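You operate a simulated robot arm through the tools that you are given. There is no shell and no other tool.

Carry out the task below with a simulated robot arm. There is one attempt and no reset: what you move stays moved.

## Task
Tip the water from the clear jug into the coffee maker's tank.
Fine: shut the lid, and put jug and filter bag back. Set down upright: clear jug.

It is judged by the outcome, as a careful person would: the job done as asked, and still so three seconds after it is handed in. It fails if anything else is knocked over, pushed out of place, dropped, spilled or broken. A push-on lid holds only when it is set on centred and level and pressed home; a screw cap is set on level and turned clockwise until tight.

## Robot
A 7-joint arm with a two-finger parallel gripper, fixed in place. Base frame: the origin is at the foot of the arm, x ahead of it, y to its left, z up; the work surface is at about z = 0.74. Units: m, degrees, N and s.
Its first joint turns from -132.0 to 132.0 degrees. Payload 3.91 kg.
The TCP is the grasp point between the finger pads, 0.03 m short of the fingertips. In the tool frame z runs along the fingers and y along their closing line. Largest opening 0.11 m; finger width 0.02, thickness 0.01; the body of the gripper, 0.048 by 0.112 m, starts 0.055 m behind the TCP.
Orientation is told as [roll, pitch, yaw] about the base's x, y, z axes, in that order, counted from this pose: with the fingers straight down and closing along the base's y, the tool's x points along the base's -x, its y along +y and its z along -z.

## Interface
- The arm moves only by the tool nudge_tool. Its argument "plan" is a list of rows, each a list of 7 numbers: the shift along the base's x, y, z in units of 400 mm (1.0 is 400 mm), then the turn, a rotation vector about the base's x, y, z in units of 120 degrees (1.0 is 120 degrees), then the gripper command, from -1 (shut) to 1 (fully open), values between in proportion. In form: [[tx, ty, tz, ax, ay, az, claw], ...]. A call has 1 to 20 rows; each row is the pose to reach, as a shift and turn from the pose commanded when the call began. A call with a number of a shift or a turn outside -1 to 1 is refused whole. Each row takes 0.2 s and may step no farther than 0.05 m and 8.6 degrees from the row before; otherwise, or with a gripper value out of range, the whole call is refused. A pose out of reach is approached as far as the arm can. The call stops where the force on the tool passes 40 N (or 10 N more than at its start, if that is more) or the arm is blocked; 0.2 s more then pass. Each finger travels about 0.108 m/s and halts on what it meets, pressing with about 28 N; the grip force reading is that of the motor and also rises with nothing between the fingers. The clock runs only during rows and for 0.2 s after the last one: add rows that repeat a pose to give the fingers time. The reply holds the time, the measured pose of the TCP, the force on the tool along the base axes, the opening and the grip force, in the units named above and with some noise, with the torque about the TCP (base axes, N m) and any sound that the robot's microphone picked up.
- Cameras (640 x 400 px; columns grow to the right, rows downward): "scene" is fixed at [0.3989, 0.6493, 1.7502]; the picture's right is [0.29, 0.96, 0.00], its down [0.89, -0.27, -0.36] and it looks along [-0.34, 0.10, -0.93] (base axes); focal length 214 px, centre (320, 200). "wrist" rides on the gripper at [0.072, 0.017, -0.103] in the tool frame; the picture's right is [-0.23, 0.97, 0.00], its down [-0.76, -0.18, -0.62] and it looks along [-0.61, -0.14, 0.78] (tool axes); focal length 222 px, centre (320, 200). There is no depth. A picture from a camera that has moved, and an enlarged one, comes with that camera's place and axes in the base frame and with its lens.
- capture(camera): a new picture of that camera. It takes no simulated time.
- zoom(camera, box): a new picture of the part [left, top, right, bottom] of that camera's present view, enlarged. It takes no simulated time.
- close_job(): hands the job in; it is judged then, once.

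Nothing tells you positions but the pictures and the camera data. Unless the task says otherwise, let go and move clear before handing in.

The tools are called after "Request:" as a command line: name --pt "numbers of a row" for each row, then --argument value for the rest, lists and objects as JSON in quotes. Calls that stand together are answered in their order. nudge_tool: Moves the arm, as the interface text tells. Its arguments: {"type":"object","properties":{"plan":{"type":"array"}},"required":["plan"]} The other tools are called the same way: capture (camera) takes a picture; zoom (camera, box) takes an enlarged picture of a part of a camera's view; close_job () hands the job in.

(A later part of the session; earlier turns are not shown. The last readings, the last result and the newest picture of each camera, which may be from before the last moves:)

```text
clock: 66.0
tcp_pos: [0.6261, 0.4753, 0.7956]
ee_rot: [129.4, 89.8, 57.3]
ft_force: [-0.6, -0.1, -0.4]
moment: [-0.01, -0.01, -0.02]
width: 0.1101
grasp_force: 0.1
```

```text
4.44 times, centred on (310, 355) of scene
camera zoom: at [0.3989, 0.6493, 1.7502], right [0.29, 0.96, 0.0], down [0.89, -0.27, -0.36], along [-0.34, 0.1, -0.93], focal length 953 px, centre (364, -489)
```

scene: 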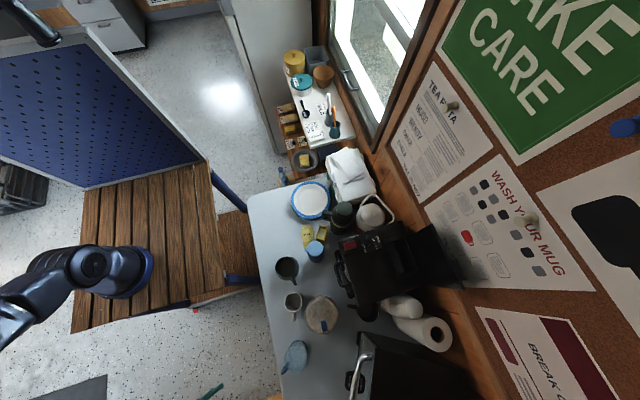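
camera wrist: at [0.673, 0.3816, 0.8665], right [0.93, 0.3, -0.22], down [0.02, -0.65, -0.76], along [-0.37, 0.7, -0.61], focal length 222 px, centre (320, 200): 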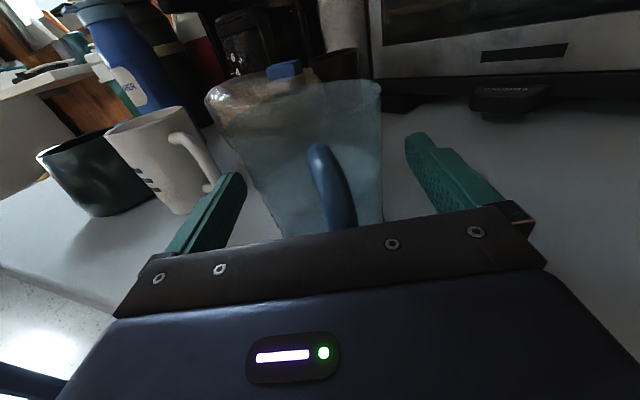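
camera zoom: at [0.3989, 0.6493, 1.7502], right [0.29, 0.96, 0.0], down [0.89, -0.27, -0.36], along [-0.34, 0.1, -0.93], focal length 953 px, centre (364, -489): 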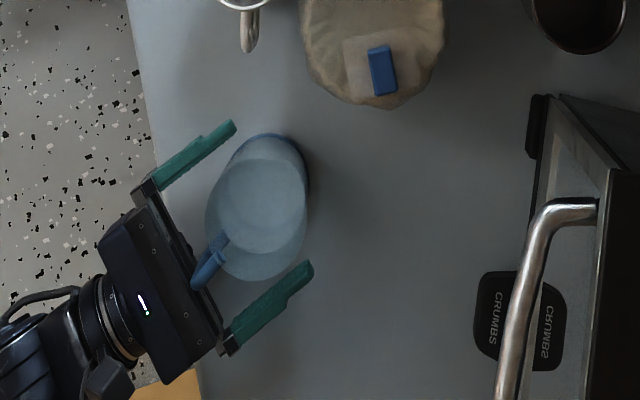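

The jug is centred between the pads and the handle clears the palm. Closing the gripper now.

Request:
nudge_tool --pt "0 0 0 0 0 0 0.6" --pt "0 0 0 0 0 0 0.3" --pt "0 0 0 0 0 0 0" --pt "0 0 0 0 0 0 -0.3" --pt "0 0 0 0 0 0 -0.3"

Request:
capture --camera "wrist"

Request:
zoom --camera "scene" --box '[250, 310, 370, 400]'

```text
clock: 67.2
tcp_pos: [0.6268, 0.4753, 0.7964]
ee_rot: [132.5, 89.8, 60.4]
ft_force: [0.7, 1.3, 0.9]
moment: [0.07, -0.08, 0.07]
width: 0.0782
grasp_force: 27.8
```

```text
taken
camera wrist: at [0.673, 0.3814, 0.8665], right [0.93, 0.3, -0.22], down [0.02, -0.65, -0.76], along [-0.37, 0.7, -0.61], focal length 222 px, centre (320, 200)
```

wrist: 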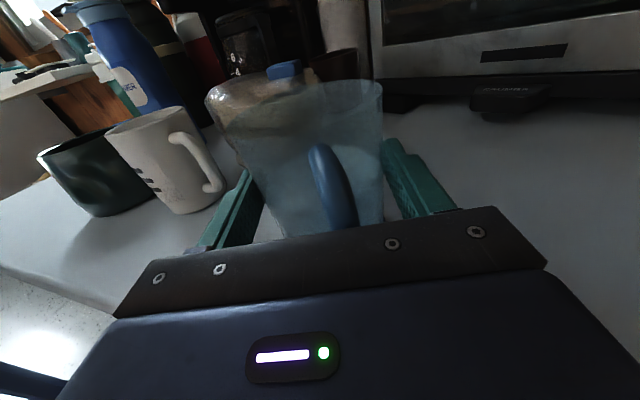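

```text
4.44 times, centred on (310, 355) of scene
camera zoom: at [0.3989, 0.6493, 1.7502], right [0.29, 0.96, 0.0], down [0.89, -0.27, -0.36], along [-0.34, 0.1, -0.93], focal length 953 px, centre (364, -489)
```

zoom: 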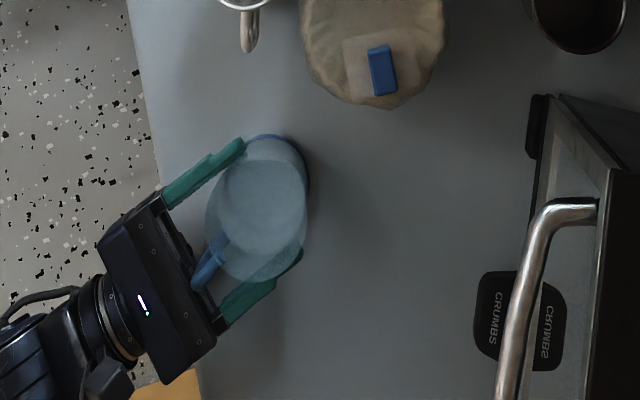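

The grip is solid at 78 mm. I'll lift gently, 2 cm first, and check.

Request:
nudge_tool --pt "0 0 0.01 0 0 0 -1" --pt "0 0 0.025 0 0 0 -1" --pt "0 0 0.05 0 0 0 -1" --pt "0 0 0.075 0 0 0 -1"

Request:
capture --camera "wrist"

```text
clock: 68.2
tcp_pos: [0.6264, 0.4759, 0.826]
ee_rot: [133.7, 89.8, 61.7]
ft_force: [0.6, -0.5, -3.5]
moment: [-0.05, -0.03, 0.02]
width: 0.0782
grasp_force: 28.2
```

```text
taken
camera wrist: at [0.6728, 0.3812, 0.8964], right [0.93, 0.3, -0.22], down [0.02, -0.65, -0.76], along [-0.38, 0.7, -0.61], focal length 222 px, centre (320, 200)
```

wrist: 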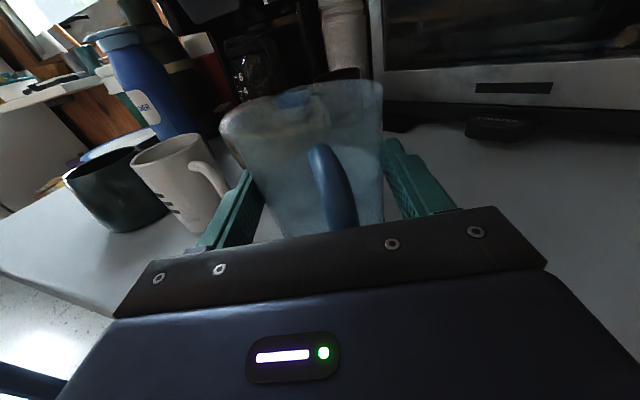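

The jug (~0.36 kg) lifts cleanly and stays level. I'll look at the rim and water level before moving.

Request:
zoom --camera "wrist" --box '[200, 60, 420, 240]'

Request:
zoom --camera "scene" --box '[275, 330, 335, 380]'

```text
2.22 times, centred on (310, 150) of wrist
camera zoom: at [0.6728, 0.3812, 0.8964], right [0.93, 0.3, -0.22], down [0.02, -0.65, -0.76], along [-0.38, 0.7, -0.61], focal length 494 px, centre (342, 311)
```

zoom: 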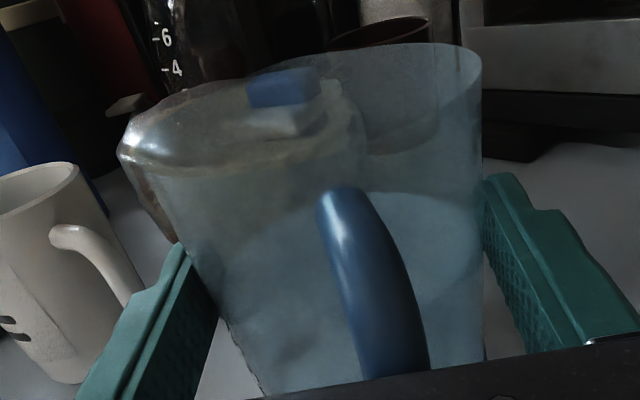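

```text
8.00 times, centred on (305, 355) of scene
camera zoom: at [0.3989, 0.6493, 1.7502], right [0.29, 0.96, 0.0], down [0.89, -0.27, -0.36], along [-0.34, 0.1, -0.93], focal length 1716 px, centre (440, -1040)
```

zoom: 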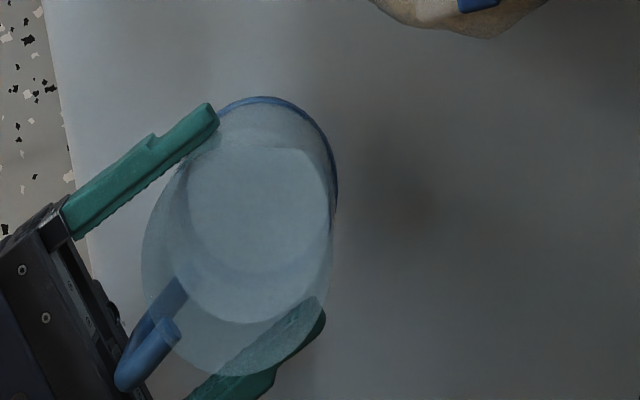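

The jug holds about 60% water. I'll raise it smoothly and upright to z≈1.17 before carrying it to the machine.

Request:
nudge_tool --pt "0 0 0.025 0 0 0 -1" --pt "0 0 0.065 0 0 0 -1" --pt "0 0 0.12 0 0 0 -1" --pt "0 0 0.185 0 0 0 -1" --pt "0 0 0.255 0 0 0 -1" --pt "0 0 0.325 0 0 0 -1" --pt "0 0 0.395 0 0 0 -1" --pt "0 0 0.465 0 0 0 -1" --pt "0 0 0.535 0 0 0 -1" --pt "0 0 0.605 0 0 0 -1" --pt "0 0 0.675 0 0 0 -1" --pt "0 0 0.74 0 0 0 -1" --pt "0 0 0.795 0 0 0 -1" --pt "0 0 0.835 0 0 0 -1" --pt "0 0 0.85 0 0 0 -1"

Request:
capture --camera "wrist"

```text
clock: 71.4
tcp_pos: [0.6266, 0.4741, 1.1662]
ee_rot: [136.5, 89.8, 64.4]
ft_force: [-0.3, 0.0, -2.9]
moment: [-0.05, -0.01, -0.01]
width: 0.078
grasp_force: 27.6
```

```text
taken
camera wrist: at [0.6729, 0.3809, 1.237], right [0.93, 0.3, -0.23], down [0.02, -0.65, -0.76], along [-0.37, 0.7, -0.61], focal length 222 px, centre (320, 200)
```

wrist: 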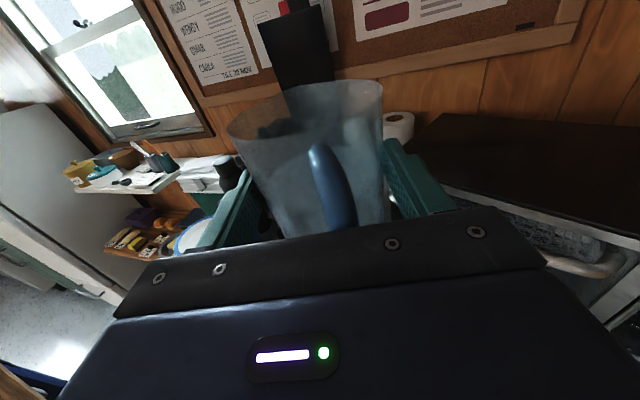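

Stable. Now I'll turn the tool from azimuth 108° to 40° while moving toward the machine front, keeping the jug upright.

Request:
nudge_tool --pt "-0.008 0.007 0 0 0 -0.012 -1" --pt "-0.025 0.022 0 0 0 -0.036 -1" --pt "-0.05 0.044 0 0 0 -0.072 -1" --pt "-0.082 0.07 0 0 0 -0.114 -1" --pt "-0.115 0.098 0 0 0 -0.158 -1" --pt "-0.15 0.126 0 0 0 -0.203 -1" --pt "-0.185 0.154 0 0 0 -0.248 -1" --pt "-0.22 0.182 0 0 0 -0.293 -1" --pt "-0.255 0.21 0 0 0 -0.338 -1" --pt "-0.29 0.238 0 0 0 -0.383 -1" --pt "-0.322 0.264 0 0 0 -0.428 -1" --pt "-0.352 0.288 0 0 0 -0.472 -1" --pt "-0.378 0.308 0 0 0 -0.508 -1" --pt "-0.398 0.324 0 0 0 -0.538 -1" --pt "-0.41 0.334 0 0 0 -0.558 -1" --pt "-0.416 0.338 0 0 0 -0.567 -1"

Request:
capture --camera "wrist"

Request:
capture --camera "scene"

```text
clock: 74.8
tcp_pos: [0.5318, 0.5546, 1.1648]
ee_rot: [129.6, 89.8, 19.7]
ft_force: [0.7, 0.0, -2.4]
moment: [-0.02, 0.02, -0.02]
width: 0.0782
grasp_force: 27.8
out of reach, approached as far as the arm can: row 9, 10, 11, 12, 13, 14, 15, 16
```

```text
taken
camera wrist: at [0.5104, 0.4497, 1.2365], right [0.92, -0.33, -0.22], down [-0.38, -0.52, -0.76], along [0.13, 0.78, -0.61], focal length 222 px, centre (320, 200)
```

wrist: 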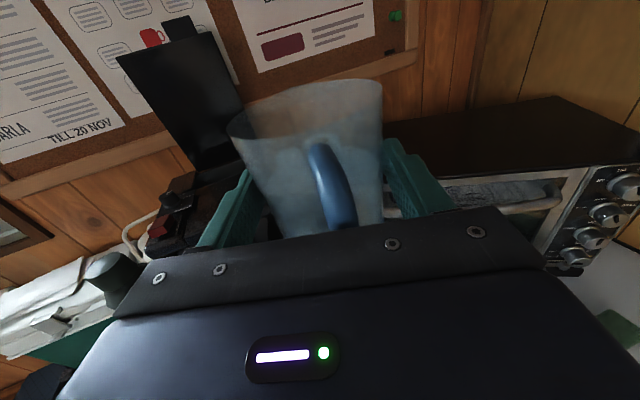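

```text
taken
```

scene: 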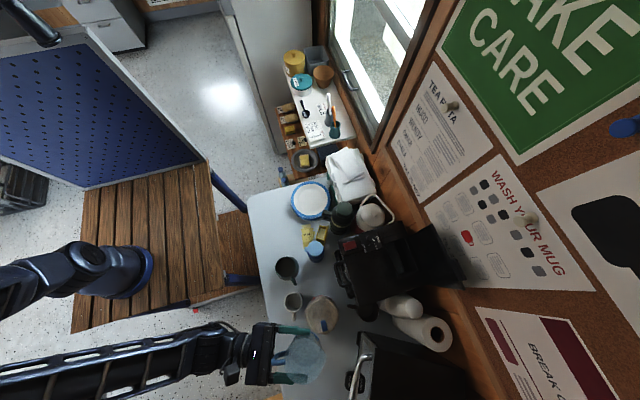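

The wrist reached a joint limit at azimuth ≈70°, so I'll keep azimuth ≈93° and pour by a combined forward-left tilt instead. I'll carry the jug upright to just in front of the tank.

Request:
nudge_tool --pt "-0.002 0.006 0 0 0 0.006 -1" --pt "-0.009 0.025 0 0 0 0.018 -1" --pt "-0.021 0.055 0 0 0 0.036 -1" --pt "-0.038 0.098 0 0 0 0.058 -1" --pt "-0.054 0.141 0 0 0 0.08 -1" --pt "-0.073 0.19 0 0 0 0.104 -1" --pt "-0.092 0.239 0 0 0 0.128 -1" --pt "-0.111 0.288 0 0 0 0.15 -1" --pt "-0.13 0.337 0 0 0 0.169 -1" --pt "-0.149 0.386 0 0 0 0.182 -1" --pt "-0.168 0.435 0 0 0 0.188 -1" --pt "-0.186 0.485 0 0 0 0.188 -1" --pt "-0.203 0.528 0 0 0 0.188 -1" --pt "-0.217 0.564 0 0 0 0.188 -1" --pt "-0.229 0.595 0 0 0 0.188 -1" --pt "-0.236 0.6135 0 0 0 0.188 -1"

Request:
capture --camera "wrist"

Request:
capture --camera "scene"

Request:
zoom --camera "scene" --box '[320, 200, 460, 310]'

```text
clock: 78.2
tcp_pos: [0.436, 0.7993, 1.1664]
ee_rot: [127.1, 89.8, 39.9]
ft_force: [0.2, 0.0, -2.7]
moment: [-0.03, 0.0, 0.02]
width: 0.0779
grasp_force: 27.7
```

```text
taken
camera wrist: at [0.457, 0.696, 1.2366], right [0.97, 0.05, -0.22], down [-0.15, -0.63, -0.76], along [-0.18, 0.78, -0.61], focal length 222 px, centre (320, 200)
```

wrist: 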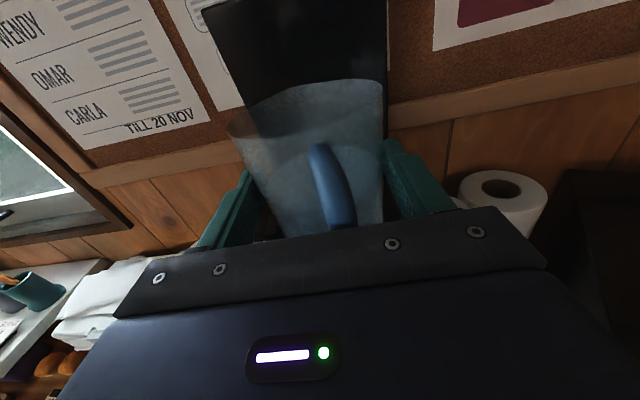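

```text
taken
```

scene: 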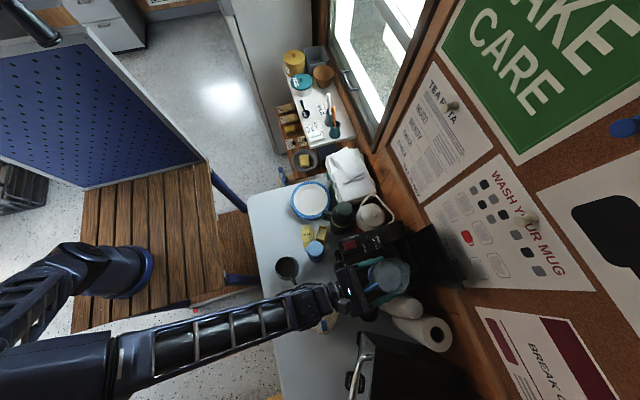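

```text
3.64 times, centred on (390, 255) of scene
camera zoom: at [0.3989, 0.6493, 1.7502], right [0.29, 0.96, 0.0], down [0.89, -0.27, -0.36], along [-0.34, 0.1, -0.93], focal length 780 px, centre (66, 0)
```

zoom: 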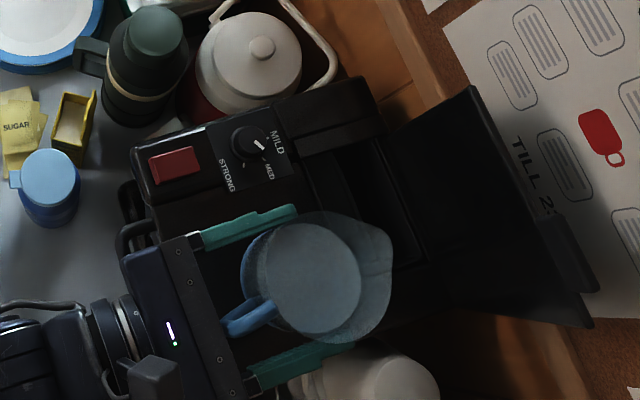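

The spout is now clearly visible, pointing at azimuth ≈100° toward the tank. I'll tilt gradually to about 40° while moving the lip over the opening, then check.

Request:
nudge_tool --pt "-0.001 0.007 -0.005 -0.0252 -0.0117 0 -1" --pt "-0.001 0.014 -0.011 -0.0504 -0.0235 0 -1" --pt "-0.002 0.021 -0.018 -0.0755 -0.0352 0 -1" --pt "-0.002 0.029 -0.024 -0.1007 -0.047 0 -1" --pt "-0.003 0.036 -0.03 -0.1259 -0.0587 0 -1" --pt "-0.004 0.043 -0.036 -0.1511 -0.0704 0 -1" --pt "-0.004 0.05 -0.042 -0.1762 -0.0822 0 -1" --pt "-0.005 0.057 -0.048 -0.2014 -0.0939 0 -1" --pt "-0.006 0.064 -0.054 -0.2266 -0.1057 0 -1" --pt "-0.006 0.072 -0.06 -0.2518 -0.1174 0 -1" --pt "-0.007 0.078 -0.066 -0.2769 -0.1291 0 -1" --pt "-0.0075 0.084 -0.07 -0.3021 -0.1409 0 -1"

Request:
capture --camera "wrist"

Request:
zoom --camera "scene" --box '[320, 200, 460, 310]'

```text
clock: 80.8
tcp_pos: [0.4343, 0.8327, 1.1371]
ee_rot: [22.5, 50.0, -64.7]
ft_force: [-0.1, -0.4, -2.9]
moment: [-0.02, 0.03, 0.01]
width: 0.078
grasp_force: 28.1
```

```text
taken
camera wrist: at [0.425, 0.7932, 1.2572], right [1.0, -0.01, 0.07], down [0.01, -0.97, -0.26], along [0.07, 0.26, -0.96], focal length 222 px, centre (320, 200)
```

wrist: 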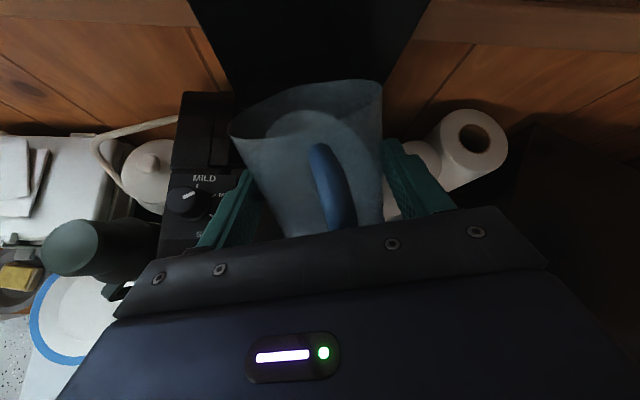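

```text
3.64 times, centred on (390, 255) of scene
camera zoom: at [0.3989, 0.6493, 1.7502], right [0.29, 0.96, 0.0], down [0.89, -0.27, -0.36], along [-0.34, 0.1, -0.93], focal length 780 px, centre (66, 0)
```

zoom: 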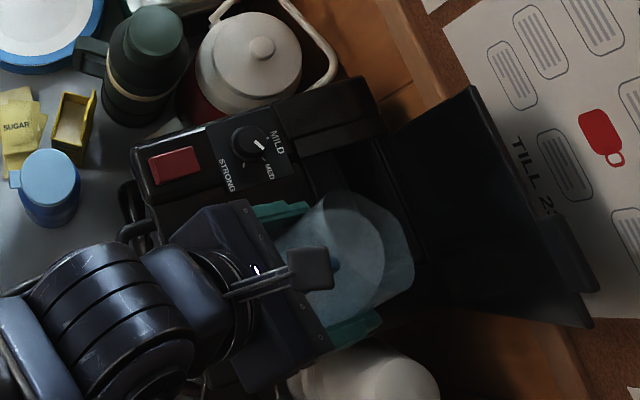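

The jug is over the machine; the lip looks a little far toward +x, so I'll shift 2.5 cm to −x first. Then I'll tilt slowly on to about 60°.

Request:
nudge_tool --pt "-0.02 0 0 0 0 0 -1" --pt "-0.045 0 0 0 0 0 -1" --pt "-0.0625 0 0 0 0 0 -1" --pt "-0.0625 0.002 0 -0.0151 -0.007 0 -1" --pt "-0.064 0.005 0 -0.0302 -0.0141 0 -1" --pt "-0.065 0.007 0 -0.0453 -0.0211 0 -1" --pt "-0.066 0.009 -0.001 -0.0604 -0.0282 0 -1" --pt "-0.067 0.012 -0.001 -0.0755 -0.0352 0 -1" --pt "-0.068 0.014 -0.002 -0.0906 -0.0422 0 -1" --pt "-0.069 0.016 -0.003 -0.1057 -0.0493 0 -1" --pt "-0.07 0.018 -0.004 -0.1208 -0.0563 0 -1" --pt "-0.071 0.021 -0.005 -0.1359 -0.0634 0 -1" --pt "-0.072 0.023 -0.005 -0.151 -0.0704 0 -1"

Request:
capture --camera "wrist"

Request:
zoom --camera "scene" --box '[320, 200, 460, 310]'

```text
clock: 83.6
tcp_pos: [0.4055, 0.8434, 1.1363]
ee_rot: [22.5, 30.0, -64.7]
ft_force: [0.3, -0.1, -2.8]
moment: [0.01, 0.0, 0.02]
width: 0.0781
grasp_force: 28.4
```

```text
taken
camera wrist: at [0.3774, 0.8419, 1.2588], right [0.98, 0.04, 0.21], down [0.03, -1.0, 0.06], along [0.21, -0.05, -0.98], focal length 222 px, centre (320, 200)
```

wrist: 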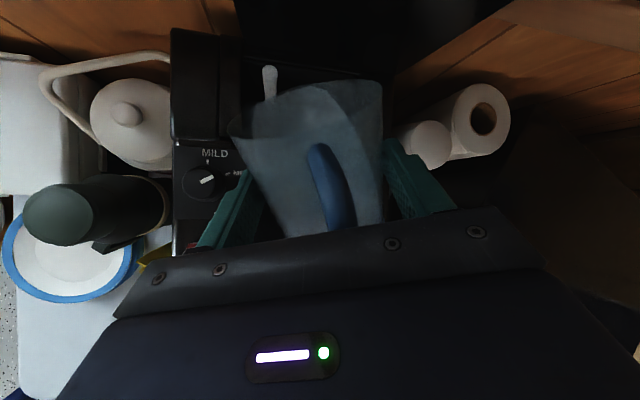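

```text
3.64 times, centred on (390, 255) of scene
camera zoom: at [0.3989, 0.6493, 1.7502], right [0.29, 0.96, 0.0], down [0.89, -0.27, -0.36], along [-0.34, 0.1, -0.93], focal length 780 px, centre (66, 0)
```

zoom: 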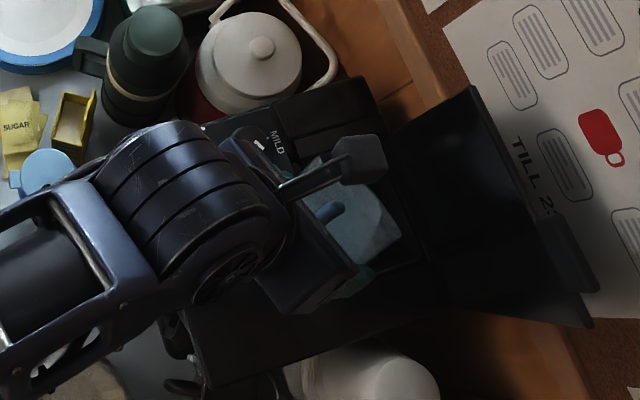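

Request:
zoom --camera "wrist" --box '[200, 40, 420, 200]'

```text
2.50 times, centred on (310, 120) of wrist
camera zoom: at [0.3774, 0.8419, 1.2588], right [0.98, 0.04, 0.21], down [0.03, -1.0, 0.06], along [0.21, -0.05, -0.98], focal length 555 px, centre (345, 400)
```

zoom: 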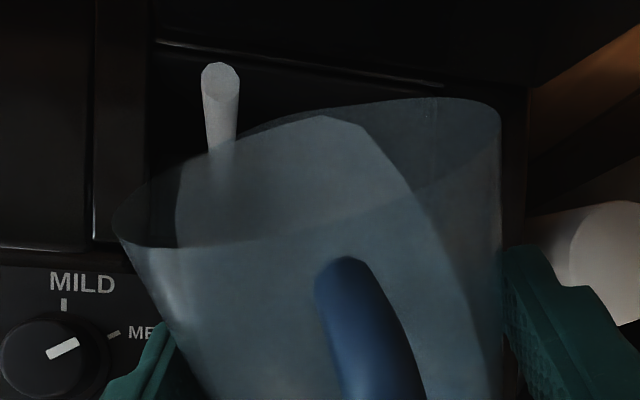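

The water surface is right at the rim now, and the white rod is a tube inside the tank. The lip is at about x=0.383, so I'll move 2 cm back toward tank centre, then keep tilting very slowly.

Request:
nudge_tool --pt "0.02 0 0 0 0 0 -1" --pt "0.045 0.003 0 0 0 0 -1" --pt "0.05 0.006 -0.001 -0.0113 -0.0053 0 -1" --pt "0.049 0.009 -0.002 -0.0227 -0.0106 0 -1" --pt "0.048 0.012 -0.002 -0.034 -0.0158 0 -1" --pt "0.047 0.015 -0.003 -0.0453 -0.0211 0 -1" --pt "0.046 0.018 -0.004 -0.0566 -0.0264 0 -1" --pt "0.045 0.021 -0.005 -0.068 -0.0317 0 -1" --pt "0.044 0.024 -0.006 -0.0793 -0.037 0 -1" --pt "0.043 0.027 -0.006 -0.0906 -0.0422 0 -1" --pt "0.041 0.03 -0.007 -0.102 -0.0475 0 -1" --pt "0.039 0.034 -0.008 -0.1133 -0.0528 0 -1" --pt "0.039 0.034 -0.008 -0.1133 -0.0528 0 -1" --pt "0.039 0.034 -0.008 -0.1133 -0.0528 0 -1"

Request:
zoom --camera "wrist" --box '[200, 40, 420, 200]'

Request:
zoom --camera "scene" --box '[320, 200, 460, 310]'

```text
clock: 86.6
tcp_pos: [0.4197, 0.8554, 1.1326]
ee_rot: [22.5, 15.1, -64.8]
ft_force: [-0.4, 0.0, -1.3]
moment: [0.02, 0.01, 0.0]
width: 0.0779
grasp_force: 27.8
```

```text
2.50 times, centred on (310, 120) of wrist
camera zoom: at [0.3796, 0.8845, 1.2484], right [0.95, 0.1, 0.3], down [0.01, -0.96, 0.29], along [0.31, -0.28, -0.91], focal length 555 px, centre (345, 400)
```

zoom: 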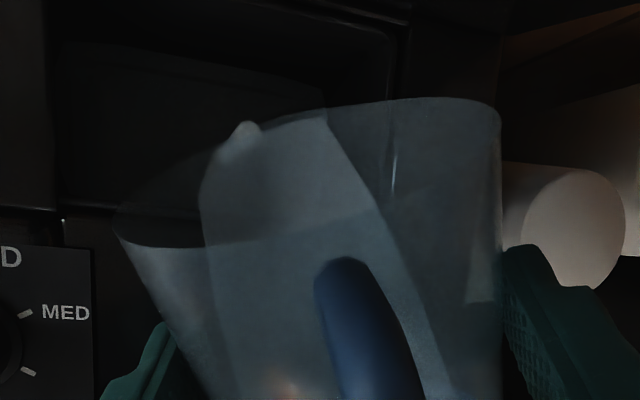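

```text
3.64 times, centred on (390, 255) of scene
camera zoom: at [0.3989, 0.6493, 1.7502], right [0.29, 0.96, 0.0], down [0.89, -0.27, -0.36], along [-0.34, 0.1, -0.93], focal length 780 px, centre (66, 0)
```

zoom: 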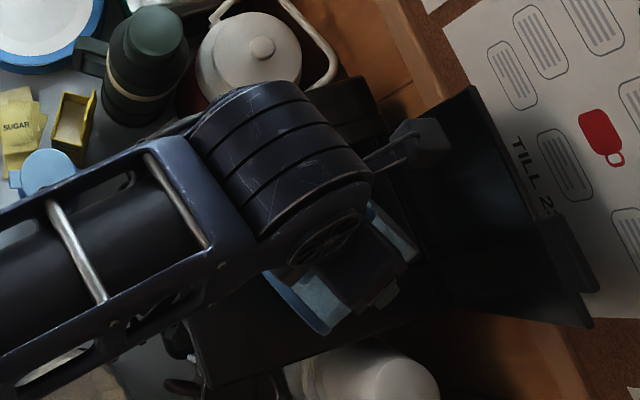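

Water is going in; the load dropped from ~2.8 N to ~1.3 N with no spill visible. I'll continue slowly to 90°.

Request:
nudge_tool --pt "-0.001 0.003 0.001 -0.0113 -0.0053 0 -1" --pt "-0.002 0.006 0.003 -0.0227 -0.0106 0 -1" --pt "-0.004 0.008 0.004 -0.034 -0.0158 0 -1" --pt "-0.005 0.011 0.005 -0.0453 -0.0211 0 -1" --pt "-0.006 0.014 0.007 -0.0566 -0.0264 0 -1" --pt "-0.007 0.017 0.008 -0.068 -0.0317 0 -1" --pt "-0.008 0.02 0.01 -0.0793 -0.037 0 -1" --pt "-0.01 0.023 0.011 -0.0906 -0.0422 0 -1" --pt "-0.011 0.026 0.012 -0.102 -0.0475 0 -1" --pt "-0.012 0.028 0.0135 -0.1133 -0.0528 0 -1" --pt "-0.012 0.028 0.0135 -0.1133 -0.0528 0 -1" --pt "-0.012 0.028 0.0135 -0.1133 -0.0528 0 -1"

Request:
zoom --camera "wrist" --box '[200, 40, 420, 200]'

Request:
zoom --camera "scene" --box '[320, 200, 460, 310]'

```text
clock: 88.4
tcp_pos: [0.4191, 0.862, 1.1404]
ee_rot: [22.4, 3.3, -65.0]
ft_force: [-4.7, -40.2, -2.0]
moment: [4.94, -0.54, 2.42]
width: 0.0773
grasp_force: 28.2
stopped in row 9: the force on the tool passed its limit at 46 N (the readings are from after the stop); the commanded pose is now the measured one
```

```text
2.50 times, centred on (310, 120) of wrist
camera zoom: at [0.3684, 0.9115, 1.2438], right [0.92, 0.16, 0.36], down [-0.03, -0.89, 0.46], along [0.39, -0.44, -0.81], focal length 555 px, centre (345, 400)
```

zoom: 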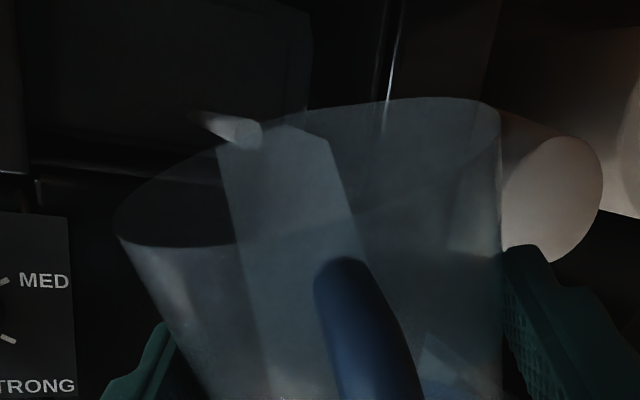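

```text
3.64 times, centred on (390, 255) of scene
camera zoom: at [0.3989, 0.6493, 1.7502], right [0.29, 0.96, 0.0], down [0.89, -0.27, -0.36], along [-0.34, 0.1, -0.93], focal length 780 px, centre (66, 0)
```

zoom: 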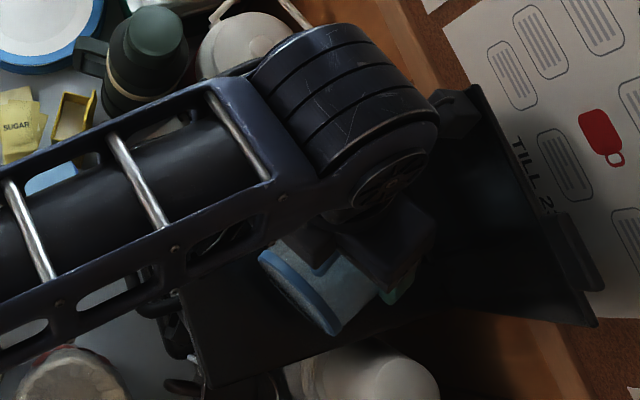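

The camera housing touched the open lid, which is firm at its stop. I'll back off 12 mm, then swing the pour direction further to −x (yaw +25° at constant tilt) so the housing clears while the lip stays over the tank.

Request:
nudge_tool --pt "0 -0.015 0 0 0 0 -1" --pt "0 -0.03 0 0 0 0 -1" --pt "0.007 -0.028 0 0 0 0.02 -1" --pt "0.014 -0.023 0 0 0 0.048 -1" --pt "0.021 -0.018 0 0 0 0.076 -1" --pt "0.028 -0.012 0 0 0 0.104 -1" --pt "0.035 -0.006 0 0 0 0.132 -1" --pt "0.042 0.0 0 0 0 0.16 -1" --pt "0.049 0.006 0 0 0 0.188 -1" --pt "0.055 0.01 0 0 0 0.208 -1" --pt "0.055 0.01 0 0 0 0.208 -1"

Request:
zoom --camera "wrist" --box '[200, 40, 420, 200]'

Request:
zoom --camera "scene" --box '[320, 200, 460, 310]'

```text
clock: 90.8
tcp_pos: [0.4424, 0.8686, 1.1382]
ee_rot: [22.4, 3.3, -40.0]
ft_force: [0.4, 0.1, -0.4]
moment: [0.01, 0.03, -0.01]
width: 0.0773
grasp_force: 28.1
```

```text
2.50 times, centred on (310, 120) of wrist
camera zoom: at [0.374, 0.8917, 1.2424], right [0.77, 0.53, 0.36], down [0.35, -0.82, 0.46], along [0.54, -0.23, -0.81], focal length 555 px, centre (345, 400)
```

zoom: 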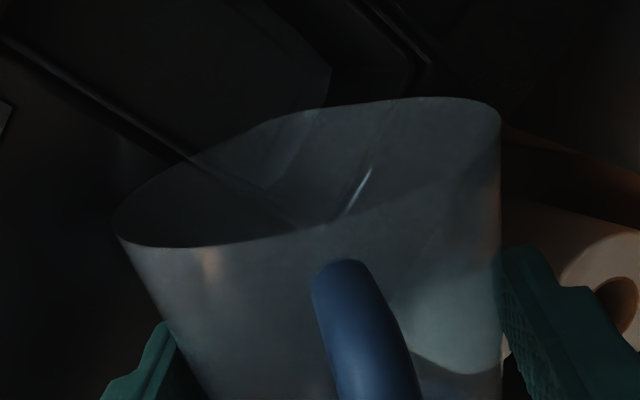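

```text
3.64 times, centred on (390, 255) of scene
camera zoom: at [0.3989, 0.6493, 1.7502], right [0.29, 0.96, 0.0], down [0.89, -0.27, -0.36], along [-0.34, 0.1, -0.93], focal length 780 px, centre (66, 0)
```

zoom: 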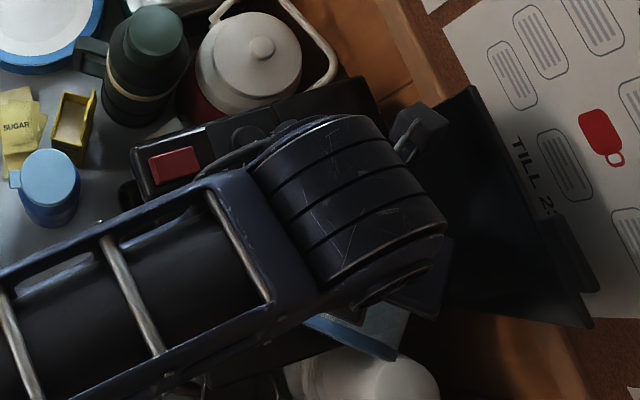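

The load is now near zero, so the jug is almost empty. I'll tilt about 15° more to drain the last drops, then hold.

Request:
nudge_tool --pt "-0.004 0.001 0.002 -0.008 -0.0096 0 -1" --pt "-0.008 0.003 0.003 -0.0161 -0.0192 0 -1" --pt "-0.011 0.004 0.004 -0.0241 -0.0287 0 -1" --pt "-0.015 0.006 0.006 -0.0322 -0.0383 0 -1" --pt "-0.018 0.007 0.007 -0.0402 -0.0479 0 -1" --pt "-0.022 0.008 0.008 -0.0482 -0.0575 0 -1" --pt "-0.026 0.009 0.009 -0.0563 -0.0671 0 -1" --pt "-0.03 0.011 0.011 -0.0643 -0.0766 0 -1" --pt "-0.033 0.012 0.012 -0.0724 -0.0862 0 -1" --pt "-0.036 0.013 0.013 -0.0804 -0.0958 0 -1" --pt "-0.036 0.013 0.013 -0.0804 -0.0958 0 -1" --pt "-0.036 0.013 0.013 -0.0804 -0.0958 0 -1" --pt "-0.036 0.013 0.013 -0.0804 -0.0958 0 -1"

Request:
zoom --camera "wrist" --box '[200, 40, 420, 200]'

Request:
capture --camera "wrist"

```text
clock: 93.6
tcp_pos: [0.4267, 0.873, 1.1424]
ee_rot: [22.5, -11.8, -40.0]
ft_force: [0.0, 0.2, -0.7]
moment: [0.01, 0.0, 0.0]
width: 0.0774
grasp_force: 28.0
```

```text
2.50 times, centred on (310, 120) of wrist
camera zoom: at [0.3401, 0.9133, 1.2268], right [0.69, 0.59, 0.41], down [0.23, -0.72, 0.65], along [0.68, -0.36, -0.64], focal length 555 px, centre (345, 400)
```

zoom: 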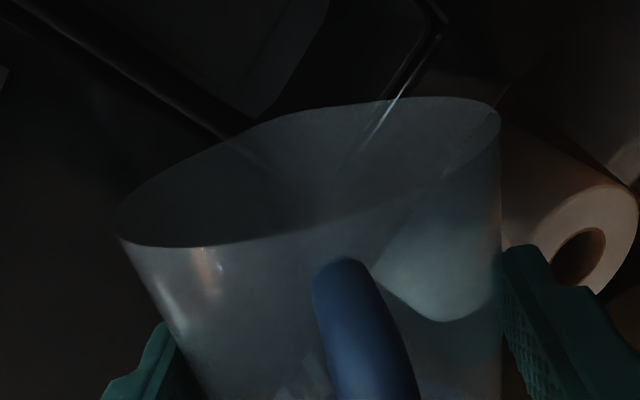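

```text
taken
camera wrist: at [0.3401, 0.9133, 1.2268], right [0.69, 0.59, 0.41], down [0.23, -0.72, 0.65], along [0.68, -0.36, -0.64], focal length 222 px, centre (320, 200)
```

wrist: 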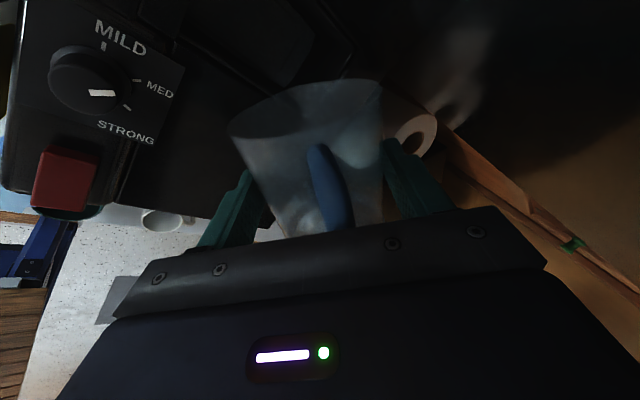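

The jug is empty (only the paper roll shows through it), and the deck looks dry. I'll tilt back upright while drawing away from the lid.

Request:
nudge_tool --pt "0 -0.01 0.002 0.0364 0.0434 0 -1" --pt "0 -0.02 0.004 0.0729 0.0868 0 -1" --pt "0 -0.032 0.006 0.1093 0.1302 0 -1" --pt "0 -0.045 0.01 0.1458 0.1736 0 -1" --pt "0 -0.06 0.015 0.1822 0.217 0 -1" --pt "0 -0.075 0.02 0.2186 0.2604 0 -1" --pt "0 -0.09 0.03 0.2551 0.3039 0 -1" --pt "0 -0.105 0.04 0.2915 0.3473 0 -1" --pt "0 -0.12 0.05 0.328 0.3907 0 -1" --pt "0 -0.135 0.06 0.3644 0.4341 0 -1" --pt "0 -0.15 0.07 0.4008 0.4775 0 -1" --pt "0 -0.165 0.08 0.4373 0.5209 0 -1" --pt "0 -0.18 0.09 0.4737 0.5643 0 -1" --pt "0 -0.195 0.1 0.5102 0.6077 0 -1" --pt "0 -0.21 0.1 0.5466 0.6511 0 -1"

Request:
capture --camera "wrist"

Request:
zoom --camera "scene" --box '[320, 200, 460, 310]'

```text
clock: 96.8
tcp_pos: [0.4273, 0.7892, 1.1847]
ee_rot: [-162.0, 89.6, 135.6]
ft_force: [-0.4, 0.5, -0.3]
moment: [-0.02, 0.0, -0.03]
width: 0.0772
grasp_force: 28.0
```

```text
taken
camera wrist: at [0.4888, 0.7037, 1.2542], right [0.86, 0.45, -0.23], down [0.13, -0.63, -0.77], along [-0.49, 0.63, -0.6], focal length 222 px, centre (320, 200)
```

wrist: 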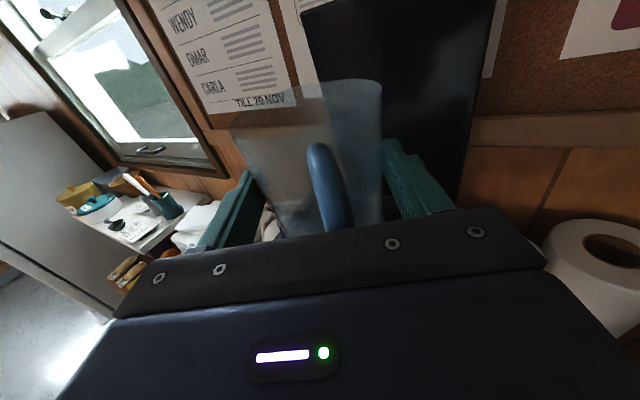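

```text
3.64 times, centred on (390, 255) of scene
camera zoom: at [0.3989, 0.6493, 1.7502], right [0.29, 0.96, 0.0], down [0.89, -0.27, -0.36], along [-0.34, 0.1, -0.93], focal length 780 px, centre (66, 0)
```

zoom: 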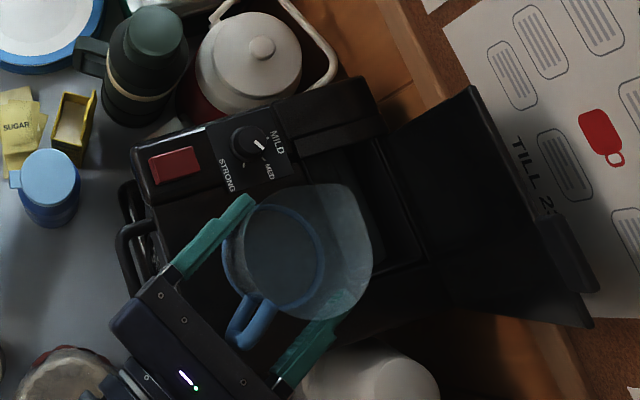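

The jug is upright and empty. Now I'll carry it back above its original spot with the same orientation it had when I picked it up.

Request:
nudge_tool --pt "0.02 -0.04 0 0 0 -0.01 -1" --pt "0.055 -0.1 0 0 0 -0.02 -1" --pt "0.095 -0.165 0 0 0 -0.03 -1" --pt "0.14 -0.23 0 0 0 -0.04 -1" --pt "0.185 -0.3 0 0 0 -0.05 -1" --pt "0.23 -0.37 0 0 0 -0.06 -1" --pt "0.275 -0.44 0 0 0 -0.07 -1" --pt "0.32 -0.51 0 0 0 -0.081 -1" --pt "0.365 -0.58 0 0 0 -0.081 -1" --pt "0.41 -0.645 0 0 0 -0.081 -1" --pt "0.45 -0.705 0 0 0 -0.081 -1" --pt "0.48 -0.755 0 0 0 -0.081 -1" --pt "0.499 -0.785 0 0 0 -0.081 -1"

Request:
nudge_tool --pt "0 0 -0.05 0 0 0 -1" --pt "0 0 -0.14 0 0 0 -1" --pt "0 0 -0.23 0 0 0 -1" --pt "0 0 -0.32 0 0 0 -1" --pt "0 0 -0.41 0 0 0 -1" --pt "0 0 -0.5 0 0 0 -1" --pt "0 0 -0.59 0 0 0 -1" --pt "0 0 -0.68 0 0 0 -1" --pt "0 0 -0.76 0 0 0 -1" --pt "0 0 -0.84 0 0 0 -1" --pt "0 0 -0.88 0 0 0 -1" --pt "0 0 -0.9 0 0 0 -1"

Request:
capture --camera "wrist"

Request:
zoom --camera "scene" --box '[250, 310, 370, 400]'

```text
clock: 99.6
tcp_pos: [0.6263, 0.4745, 1.1843]
ee_rot: [-155.8, 89.7, 132.1]
ft_force: [0.0, 0.0, -0.1]
moment: [0.01, -0.01, -0.03]
width: 0.0773
grasp_force: 28.0
```

```text
clock: 102.2
tcp_pos: [0.626, 0.4754, 0.8222]
ee_rot: [-153.6, 89.8, 134.1]
ft_force: [0.6, 0.0, 0.1]
moment: [-0.02, 0.0, 0.0]
width: 0.0772
grasp_force: 28.2
```

```text
taken
camera wrist: at [0.6731, 0.3809, 0.8928], right [0.93, 0.3, -0.23], down [0.02, -0.64, -0.76], along [-0.38, 0.7, -0.6], focal length 222 px, centre (320, 200)
```

wrist: 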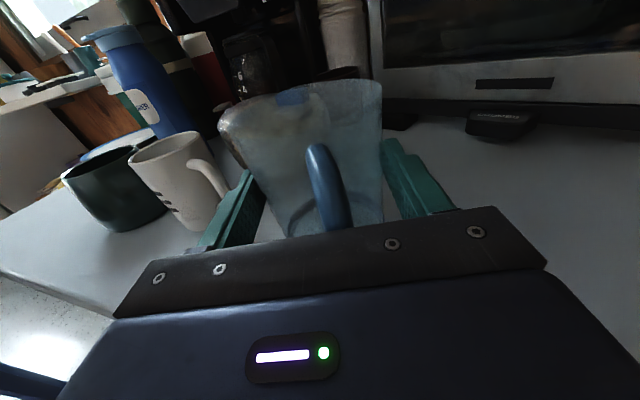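

```text
4.44 times, centred on (310, 355) of scene
camera zoom: at [0.3989, 0.6493, 1.7502], right [0.29, 0.96, 0.0], down [0.89, -0.27, -0.36], along [-0.34, 0.1, -0.93], focal length 953 px, centre (364, -489)
```

zoom: 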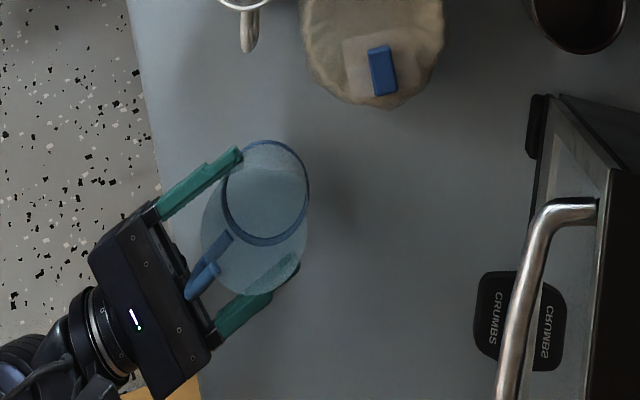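

I'll lower the last centimetres slowly, watching for contact.

Request:
nudge_tool --pt "0 0 -0.015 0 0 0 -1" --pt "0 0 -0.03 0 0 0 -1" --pt "0 0 -0.045 0 0 0 -1" --pt "0 0 -0.055 0 0 0 -1" --pt "0 0 -0.062 0 0 0 -1"

```text
clock: 103.4
tcp_pos: [0.6262, 0.4767, 0.797]
ee_rot: [-157.7, 89.7, 130.3]
ft_force: [1.4, -0.5, -0.8]
moment: [-0.04, 0.0, 0.03]
width: 0.0773
grasp_force: 28.3
```

Request:
nudge_tool --pt "0 0 -0.005 0 0 0 -1" --pt "0 0 -0.01 0 0 0 -1"

Request:
zoom --camera "wrist" --box '[200, 60, 420, 240]'

```text
clock: 104.0
tcp_pos: [0.6269, 0.476, 0.7959]
ee_rot: [-166.4, 89.5, 121.5]
ft_force: [-0.7, 1.8, 15.8]
moment: [0.08, -0.24, 0.0]
width: 0.0774
grasp_force: 28.3
```

```text
2.22 times, centred on (310, 150) of wrist
camera zoom: at [0.6729, 0.3808, 0.8662], right [0.93, 0.3, -0.23], down [0.02, -0.64, -0.77], along [-0.38, 0.7, -0.6], focal length 494 px, centre (342, 311)
```

zoom: 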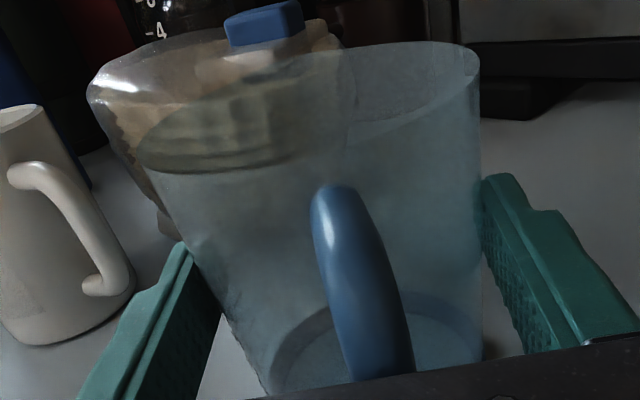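

The jug base is on the table. I'll release and back straight out along the tool axis.

Request:
nudge_tool --pt "0 0 0.005 0 0 0 -1" --pt "0 0 0.005 0 0 0 0.5" --pt "0 0 0.005 0 0 0 0.7" --pt "0 0 0.005 0 0 0 1" --pt "0 0 0.005 0 0 0 1" --pt "0.01 -0.03 0.005 0 0 0 1" --pt "0.03 -0.09 0.005 0 0 0 1" --pt "0.06 -0.18 0.005 0 0 0 1" --pt "0.09 -0.27 0.005 0 0 0 1" --pt "0.12 -0.36 0.005 0 0 0 1" --pt "0.15 -0.46 0.02 0 0 0 1"

Request:
capture --camera "wrist"

Request:
capture --camera "scene"

Request:
zoom --camera "scene" --box '[250, 310, 370, 400]'

```text
clock: 106.4
tcp_pos: [0.6848, 0.2915, 0.8025]
ee_rot: [-152.9, 89.8, 134.9]
ft_force: [-0.7, 0.4, 0.1]
moment: [-0.01, -0.01, 0.0]
width: 0.1101
grasp_force: 0.1
```

```text
taken
camera wrist: at [0.733, 0.1975, 0.873], right [0.93, 0.3, -0.23], down [0.02, -0.64, -0.76], along [-0.38, 0.7, -0.6], focal length 222 px, centre (320, 200)
```

wrist: 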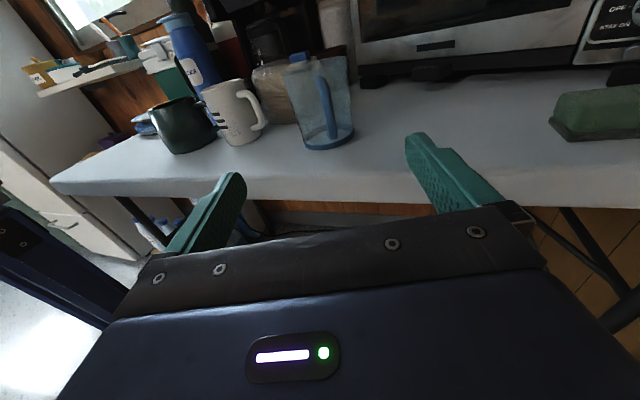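

```text
taken
```

scene: 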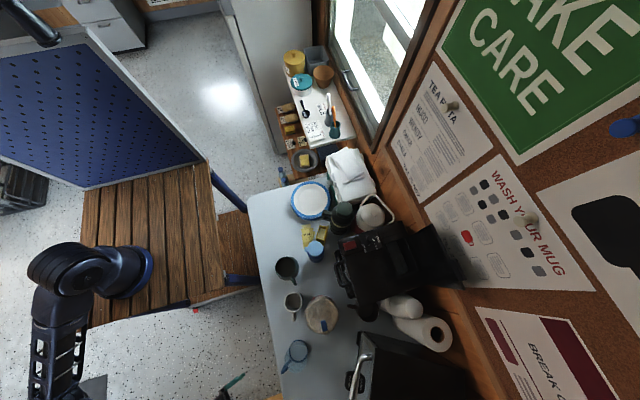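

```text
4.44 times, centred on (310, 355) of scene
camera zoom: at [0.3989, 0.6493, 1.7502], right [0.29, 0.96, 0.0], down [0.89, -0.27, -0.36], along [-0.34, 0.1, -0.93], focal length 953 px, centre (364, -489)
```

zoom: 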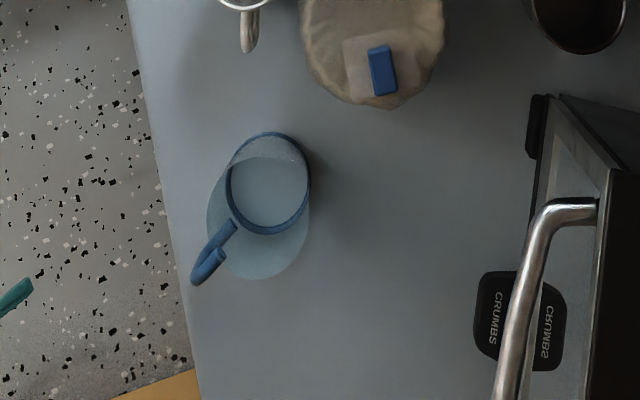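

The jug is back upright in its original place. I'll check the tank area for spills before closing the lid.

Request:
zoom --camera "scene" --box '[335, 215, 445, 305]'

```text
4.44 times, centred on (390, 260) of scene
camera zoom: at [0.3989, 0.6493, 1.7502], right [0.29, 0.96, 0.0], down [0.89, -0.27, -0.36], along [-0.34, 0.1, -0.93], focal length 953 px, centre (9, -67)
```

zoom: 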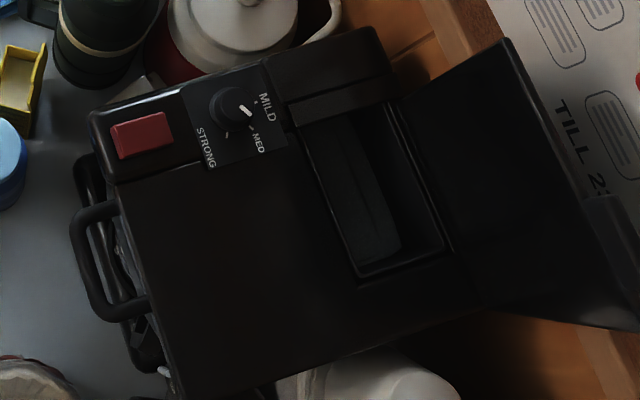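

The tank now shows water inside and there are no puddles. To close the lid I'll pinch its tab from both sides with the tool pitched down and swing it along its arc. First I'll raise the arm and look at the open lid.

Request:
nudge_tool --pt "0 0 0.1 0 0 0 1" --pt "0 0 0.22 0 0 0 1" --pt "0 0 0.34 0 0 0 1" --pt "0 0 0.46 0 0 0 1" --pt "0 0 0.58 0 0 0 1" --pt "0 0 0.7 0 0 0 1" --pt "0 0 0.82 0 0 0 1" --pt "0 0 0.94 0 0 0 1" --pt "0 0 1.0 0 0 0 1"

Request:
nudge_tool --pt "-0.04 0.09 0.04 0 0 -0.01 1" --pt "-0.09 0.19 0.08 0 0 -0.02 1" --pt "-0.14 0.29 0.12 0 0 -0.03 1" --pt "-0.19 0.39 0.16 0 0 -0.04 1" --pt "-0.24 0.49 0.2 0 0 -0.05 1" --pt "-0.29 0.59 0.2 0 0 -0.06 1" --pt "-0.34 0.69 0.2 0 0 -0.07 1" --pt "-0.4 0.79 0.2 0 0 -0.08 1" --pt "-0.46 0.88 0.2 0 0 -0.09 1" --pt "-0.52 0.95 0.2 0 0 -0.1 1" --pt "-0.56 1.0 0.2 0 0 -0.108 1"

Request:
capture --camera "wrist"

```text
clock: 108.4
tcp_pos: [0.686, 0.2919, 1.2027]
ee_rot: [-152.9, 89.6, 135.0]
ft_force: [-0.1, 0.7, -0.8]
moment: [0.01, -0.01, 0.04]
width: 0.1099
grasp_force: 0.0
```

```text
clock: 110.8
tcp_pos: [0.4618, 0.6913, 1.2815]
ee_rot: [-159.4, 89.7, 115.4]
ft_force: [0.4, 0.4, -0.1]
moment: [0.05, 0.0, 0.07]
width: 0.1099
grasp_force: 0.1
```

```text
taken
camera wrist: at [0.487, 0.588, 1.3523], right [0.97, 0.08, -0.23], down [-0.13, -0.63, -0.76], along [-0.21, 0.77, -0.6], focal length 222 px, centre (320, 200)
```

wrist: 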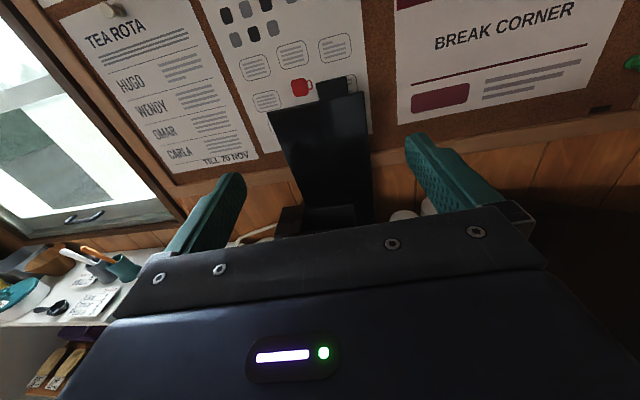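

Request:
zoom --camera "wrist" --box '[240, 50, 400, 170]'

Request:
zoom --camera "scene" --box '[390, 210, 490, 300]'

```text
3.33 times, centred on (320, 110) of wrist
camera zoom: at [0.487, 0.588, 1.3523], right [0.97, 0.08, -0.23], down [-0.13, -0.63, -0.76], along [-0.21, 0.77, -0.6], focal length 740 px, centre (320, 500)
```

zoom: 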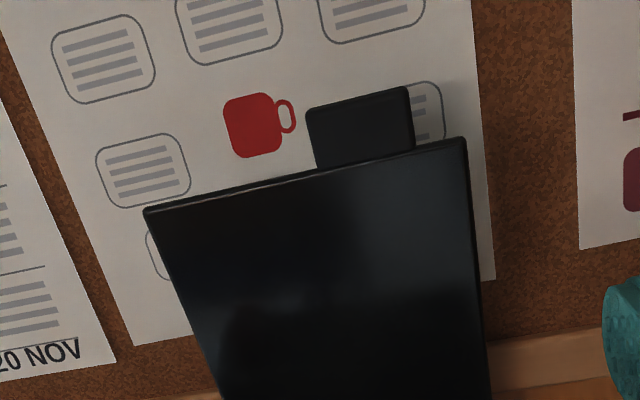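

```text
4.44 times, centred on (440, 255) of scene
camera zoom: at [0.3989, 0.6493, 1.7502], right [0.29, 0.96, 0.0], down [0.89, -0.27, -0.36], along [-0.34, 0.1, -0.93], focal length 953 px, centre (-213, -44)
```

zoom: 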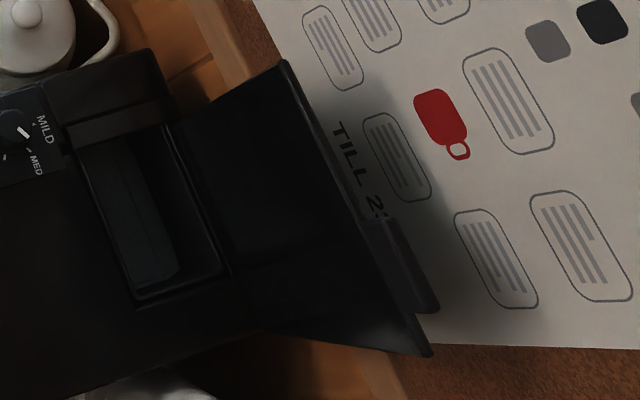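

The lid top edge is at y≈0.935, z≈1.266, and the tab spans x≈0.436–0.480, z≈1.266–1.291. I'll pitch the tool down 45° and approach above and in front of the tab with the fingers open around it.

Request:
nudge_tool --pt "-0.002 0.04 0.025 -0.0622 -0.0054 0 1" --pt "-0.004 0.09 0.05 -0.1245 -0.0109 0 1" --pt "-0.006 0.14 0.075 -0.1867 -0.0163 0 0.8" --pt "-0.008 0.19 0.1 -0.249 -0.0218 0 0.6" --pt "-0.01 0.23 0.125 -0.3112 -0.0272 0 0.4" --pt "-0.01 0.27 0.146 -0.3735 -0.0327 0 0.3"

Request:
capture --camera "wrist"

```text
clock: 112.2
tcp_pos: [0.4601, 0.7989, 1.3411]
ee_rot: [-0.1, 45.2, -85.3]
ft_force: [1.1, 0.2, -0.5]
moment: [0.0, 0.04, 0.08]
width: 0.0714
grasp_force: 0.0
```

```text
taken
camera wrist: at [0.4771, 0.7771, 1.4638], right [0.98, -0.08, -0.16], down [-0.1, -0.99, -0.1], along [-0.15, 0.11, -0.98], focal length 222 px, centre (320, 200)
```

wrist: 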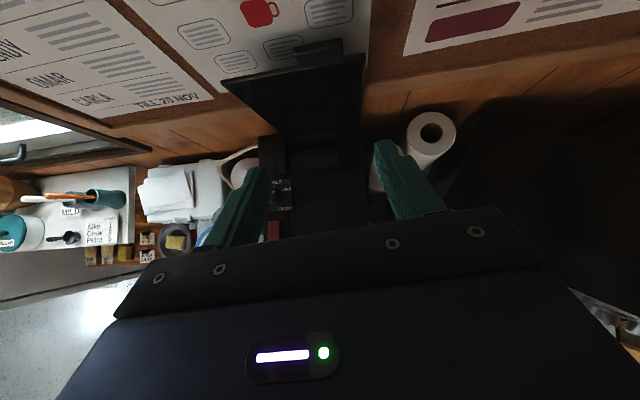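

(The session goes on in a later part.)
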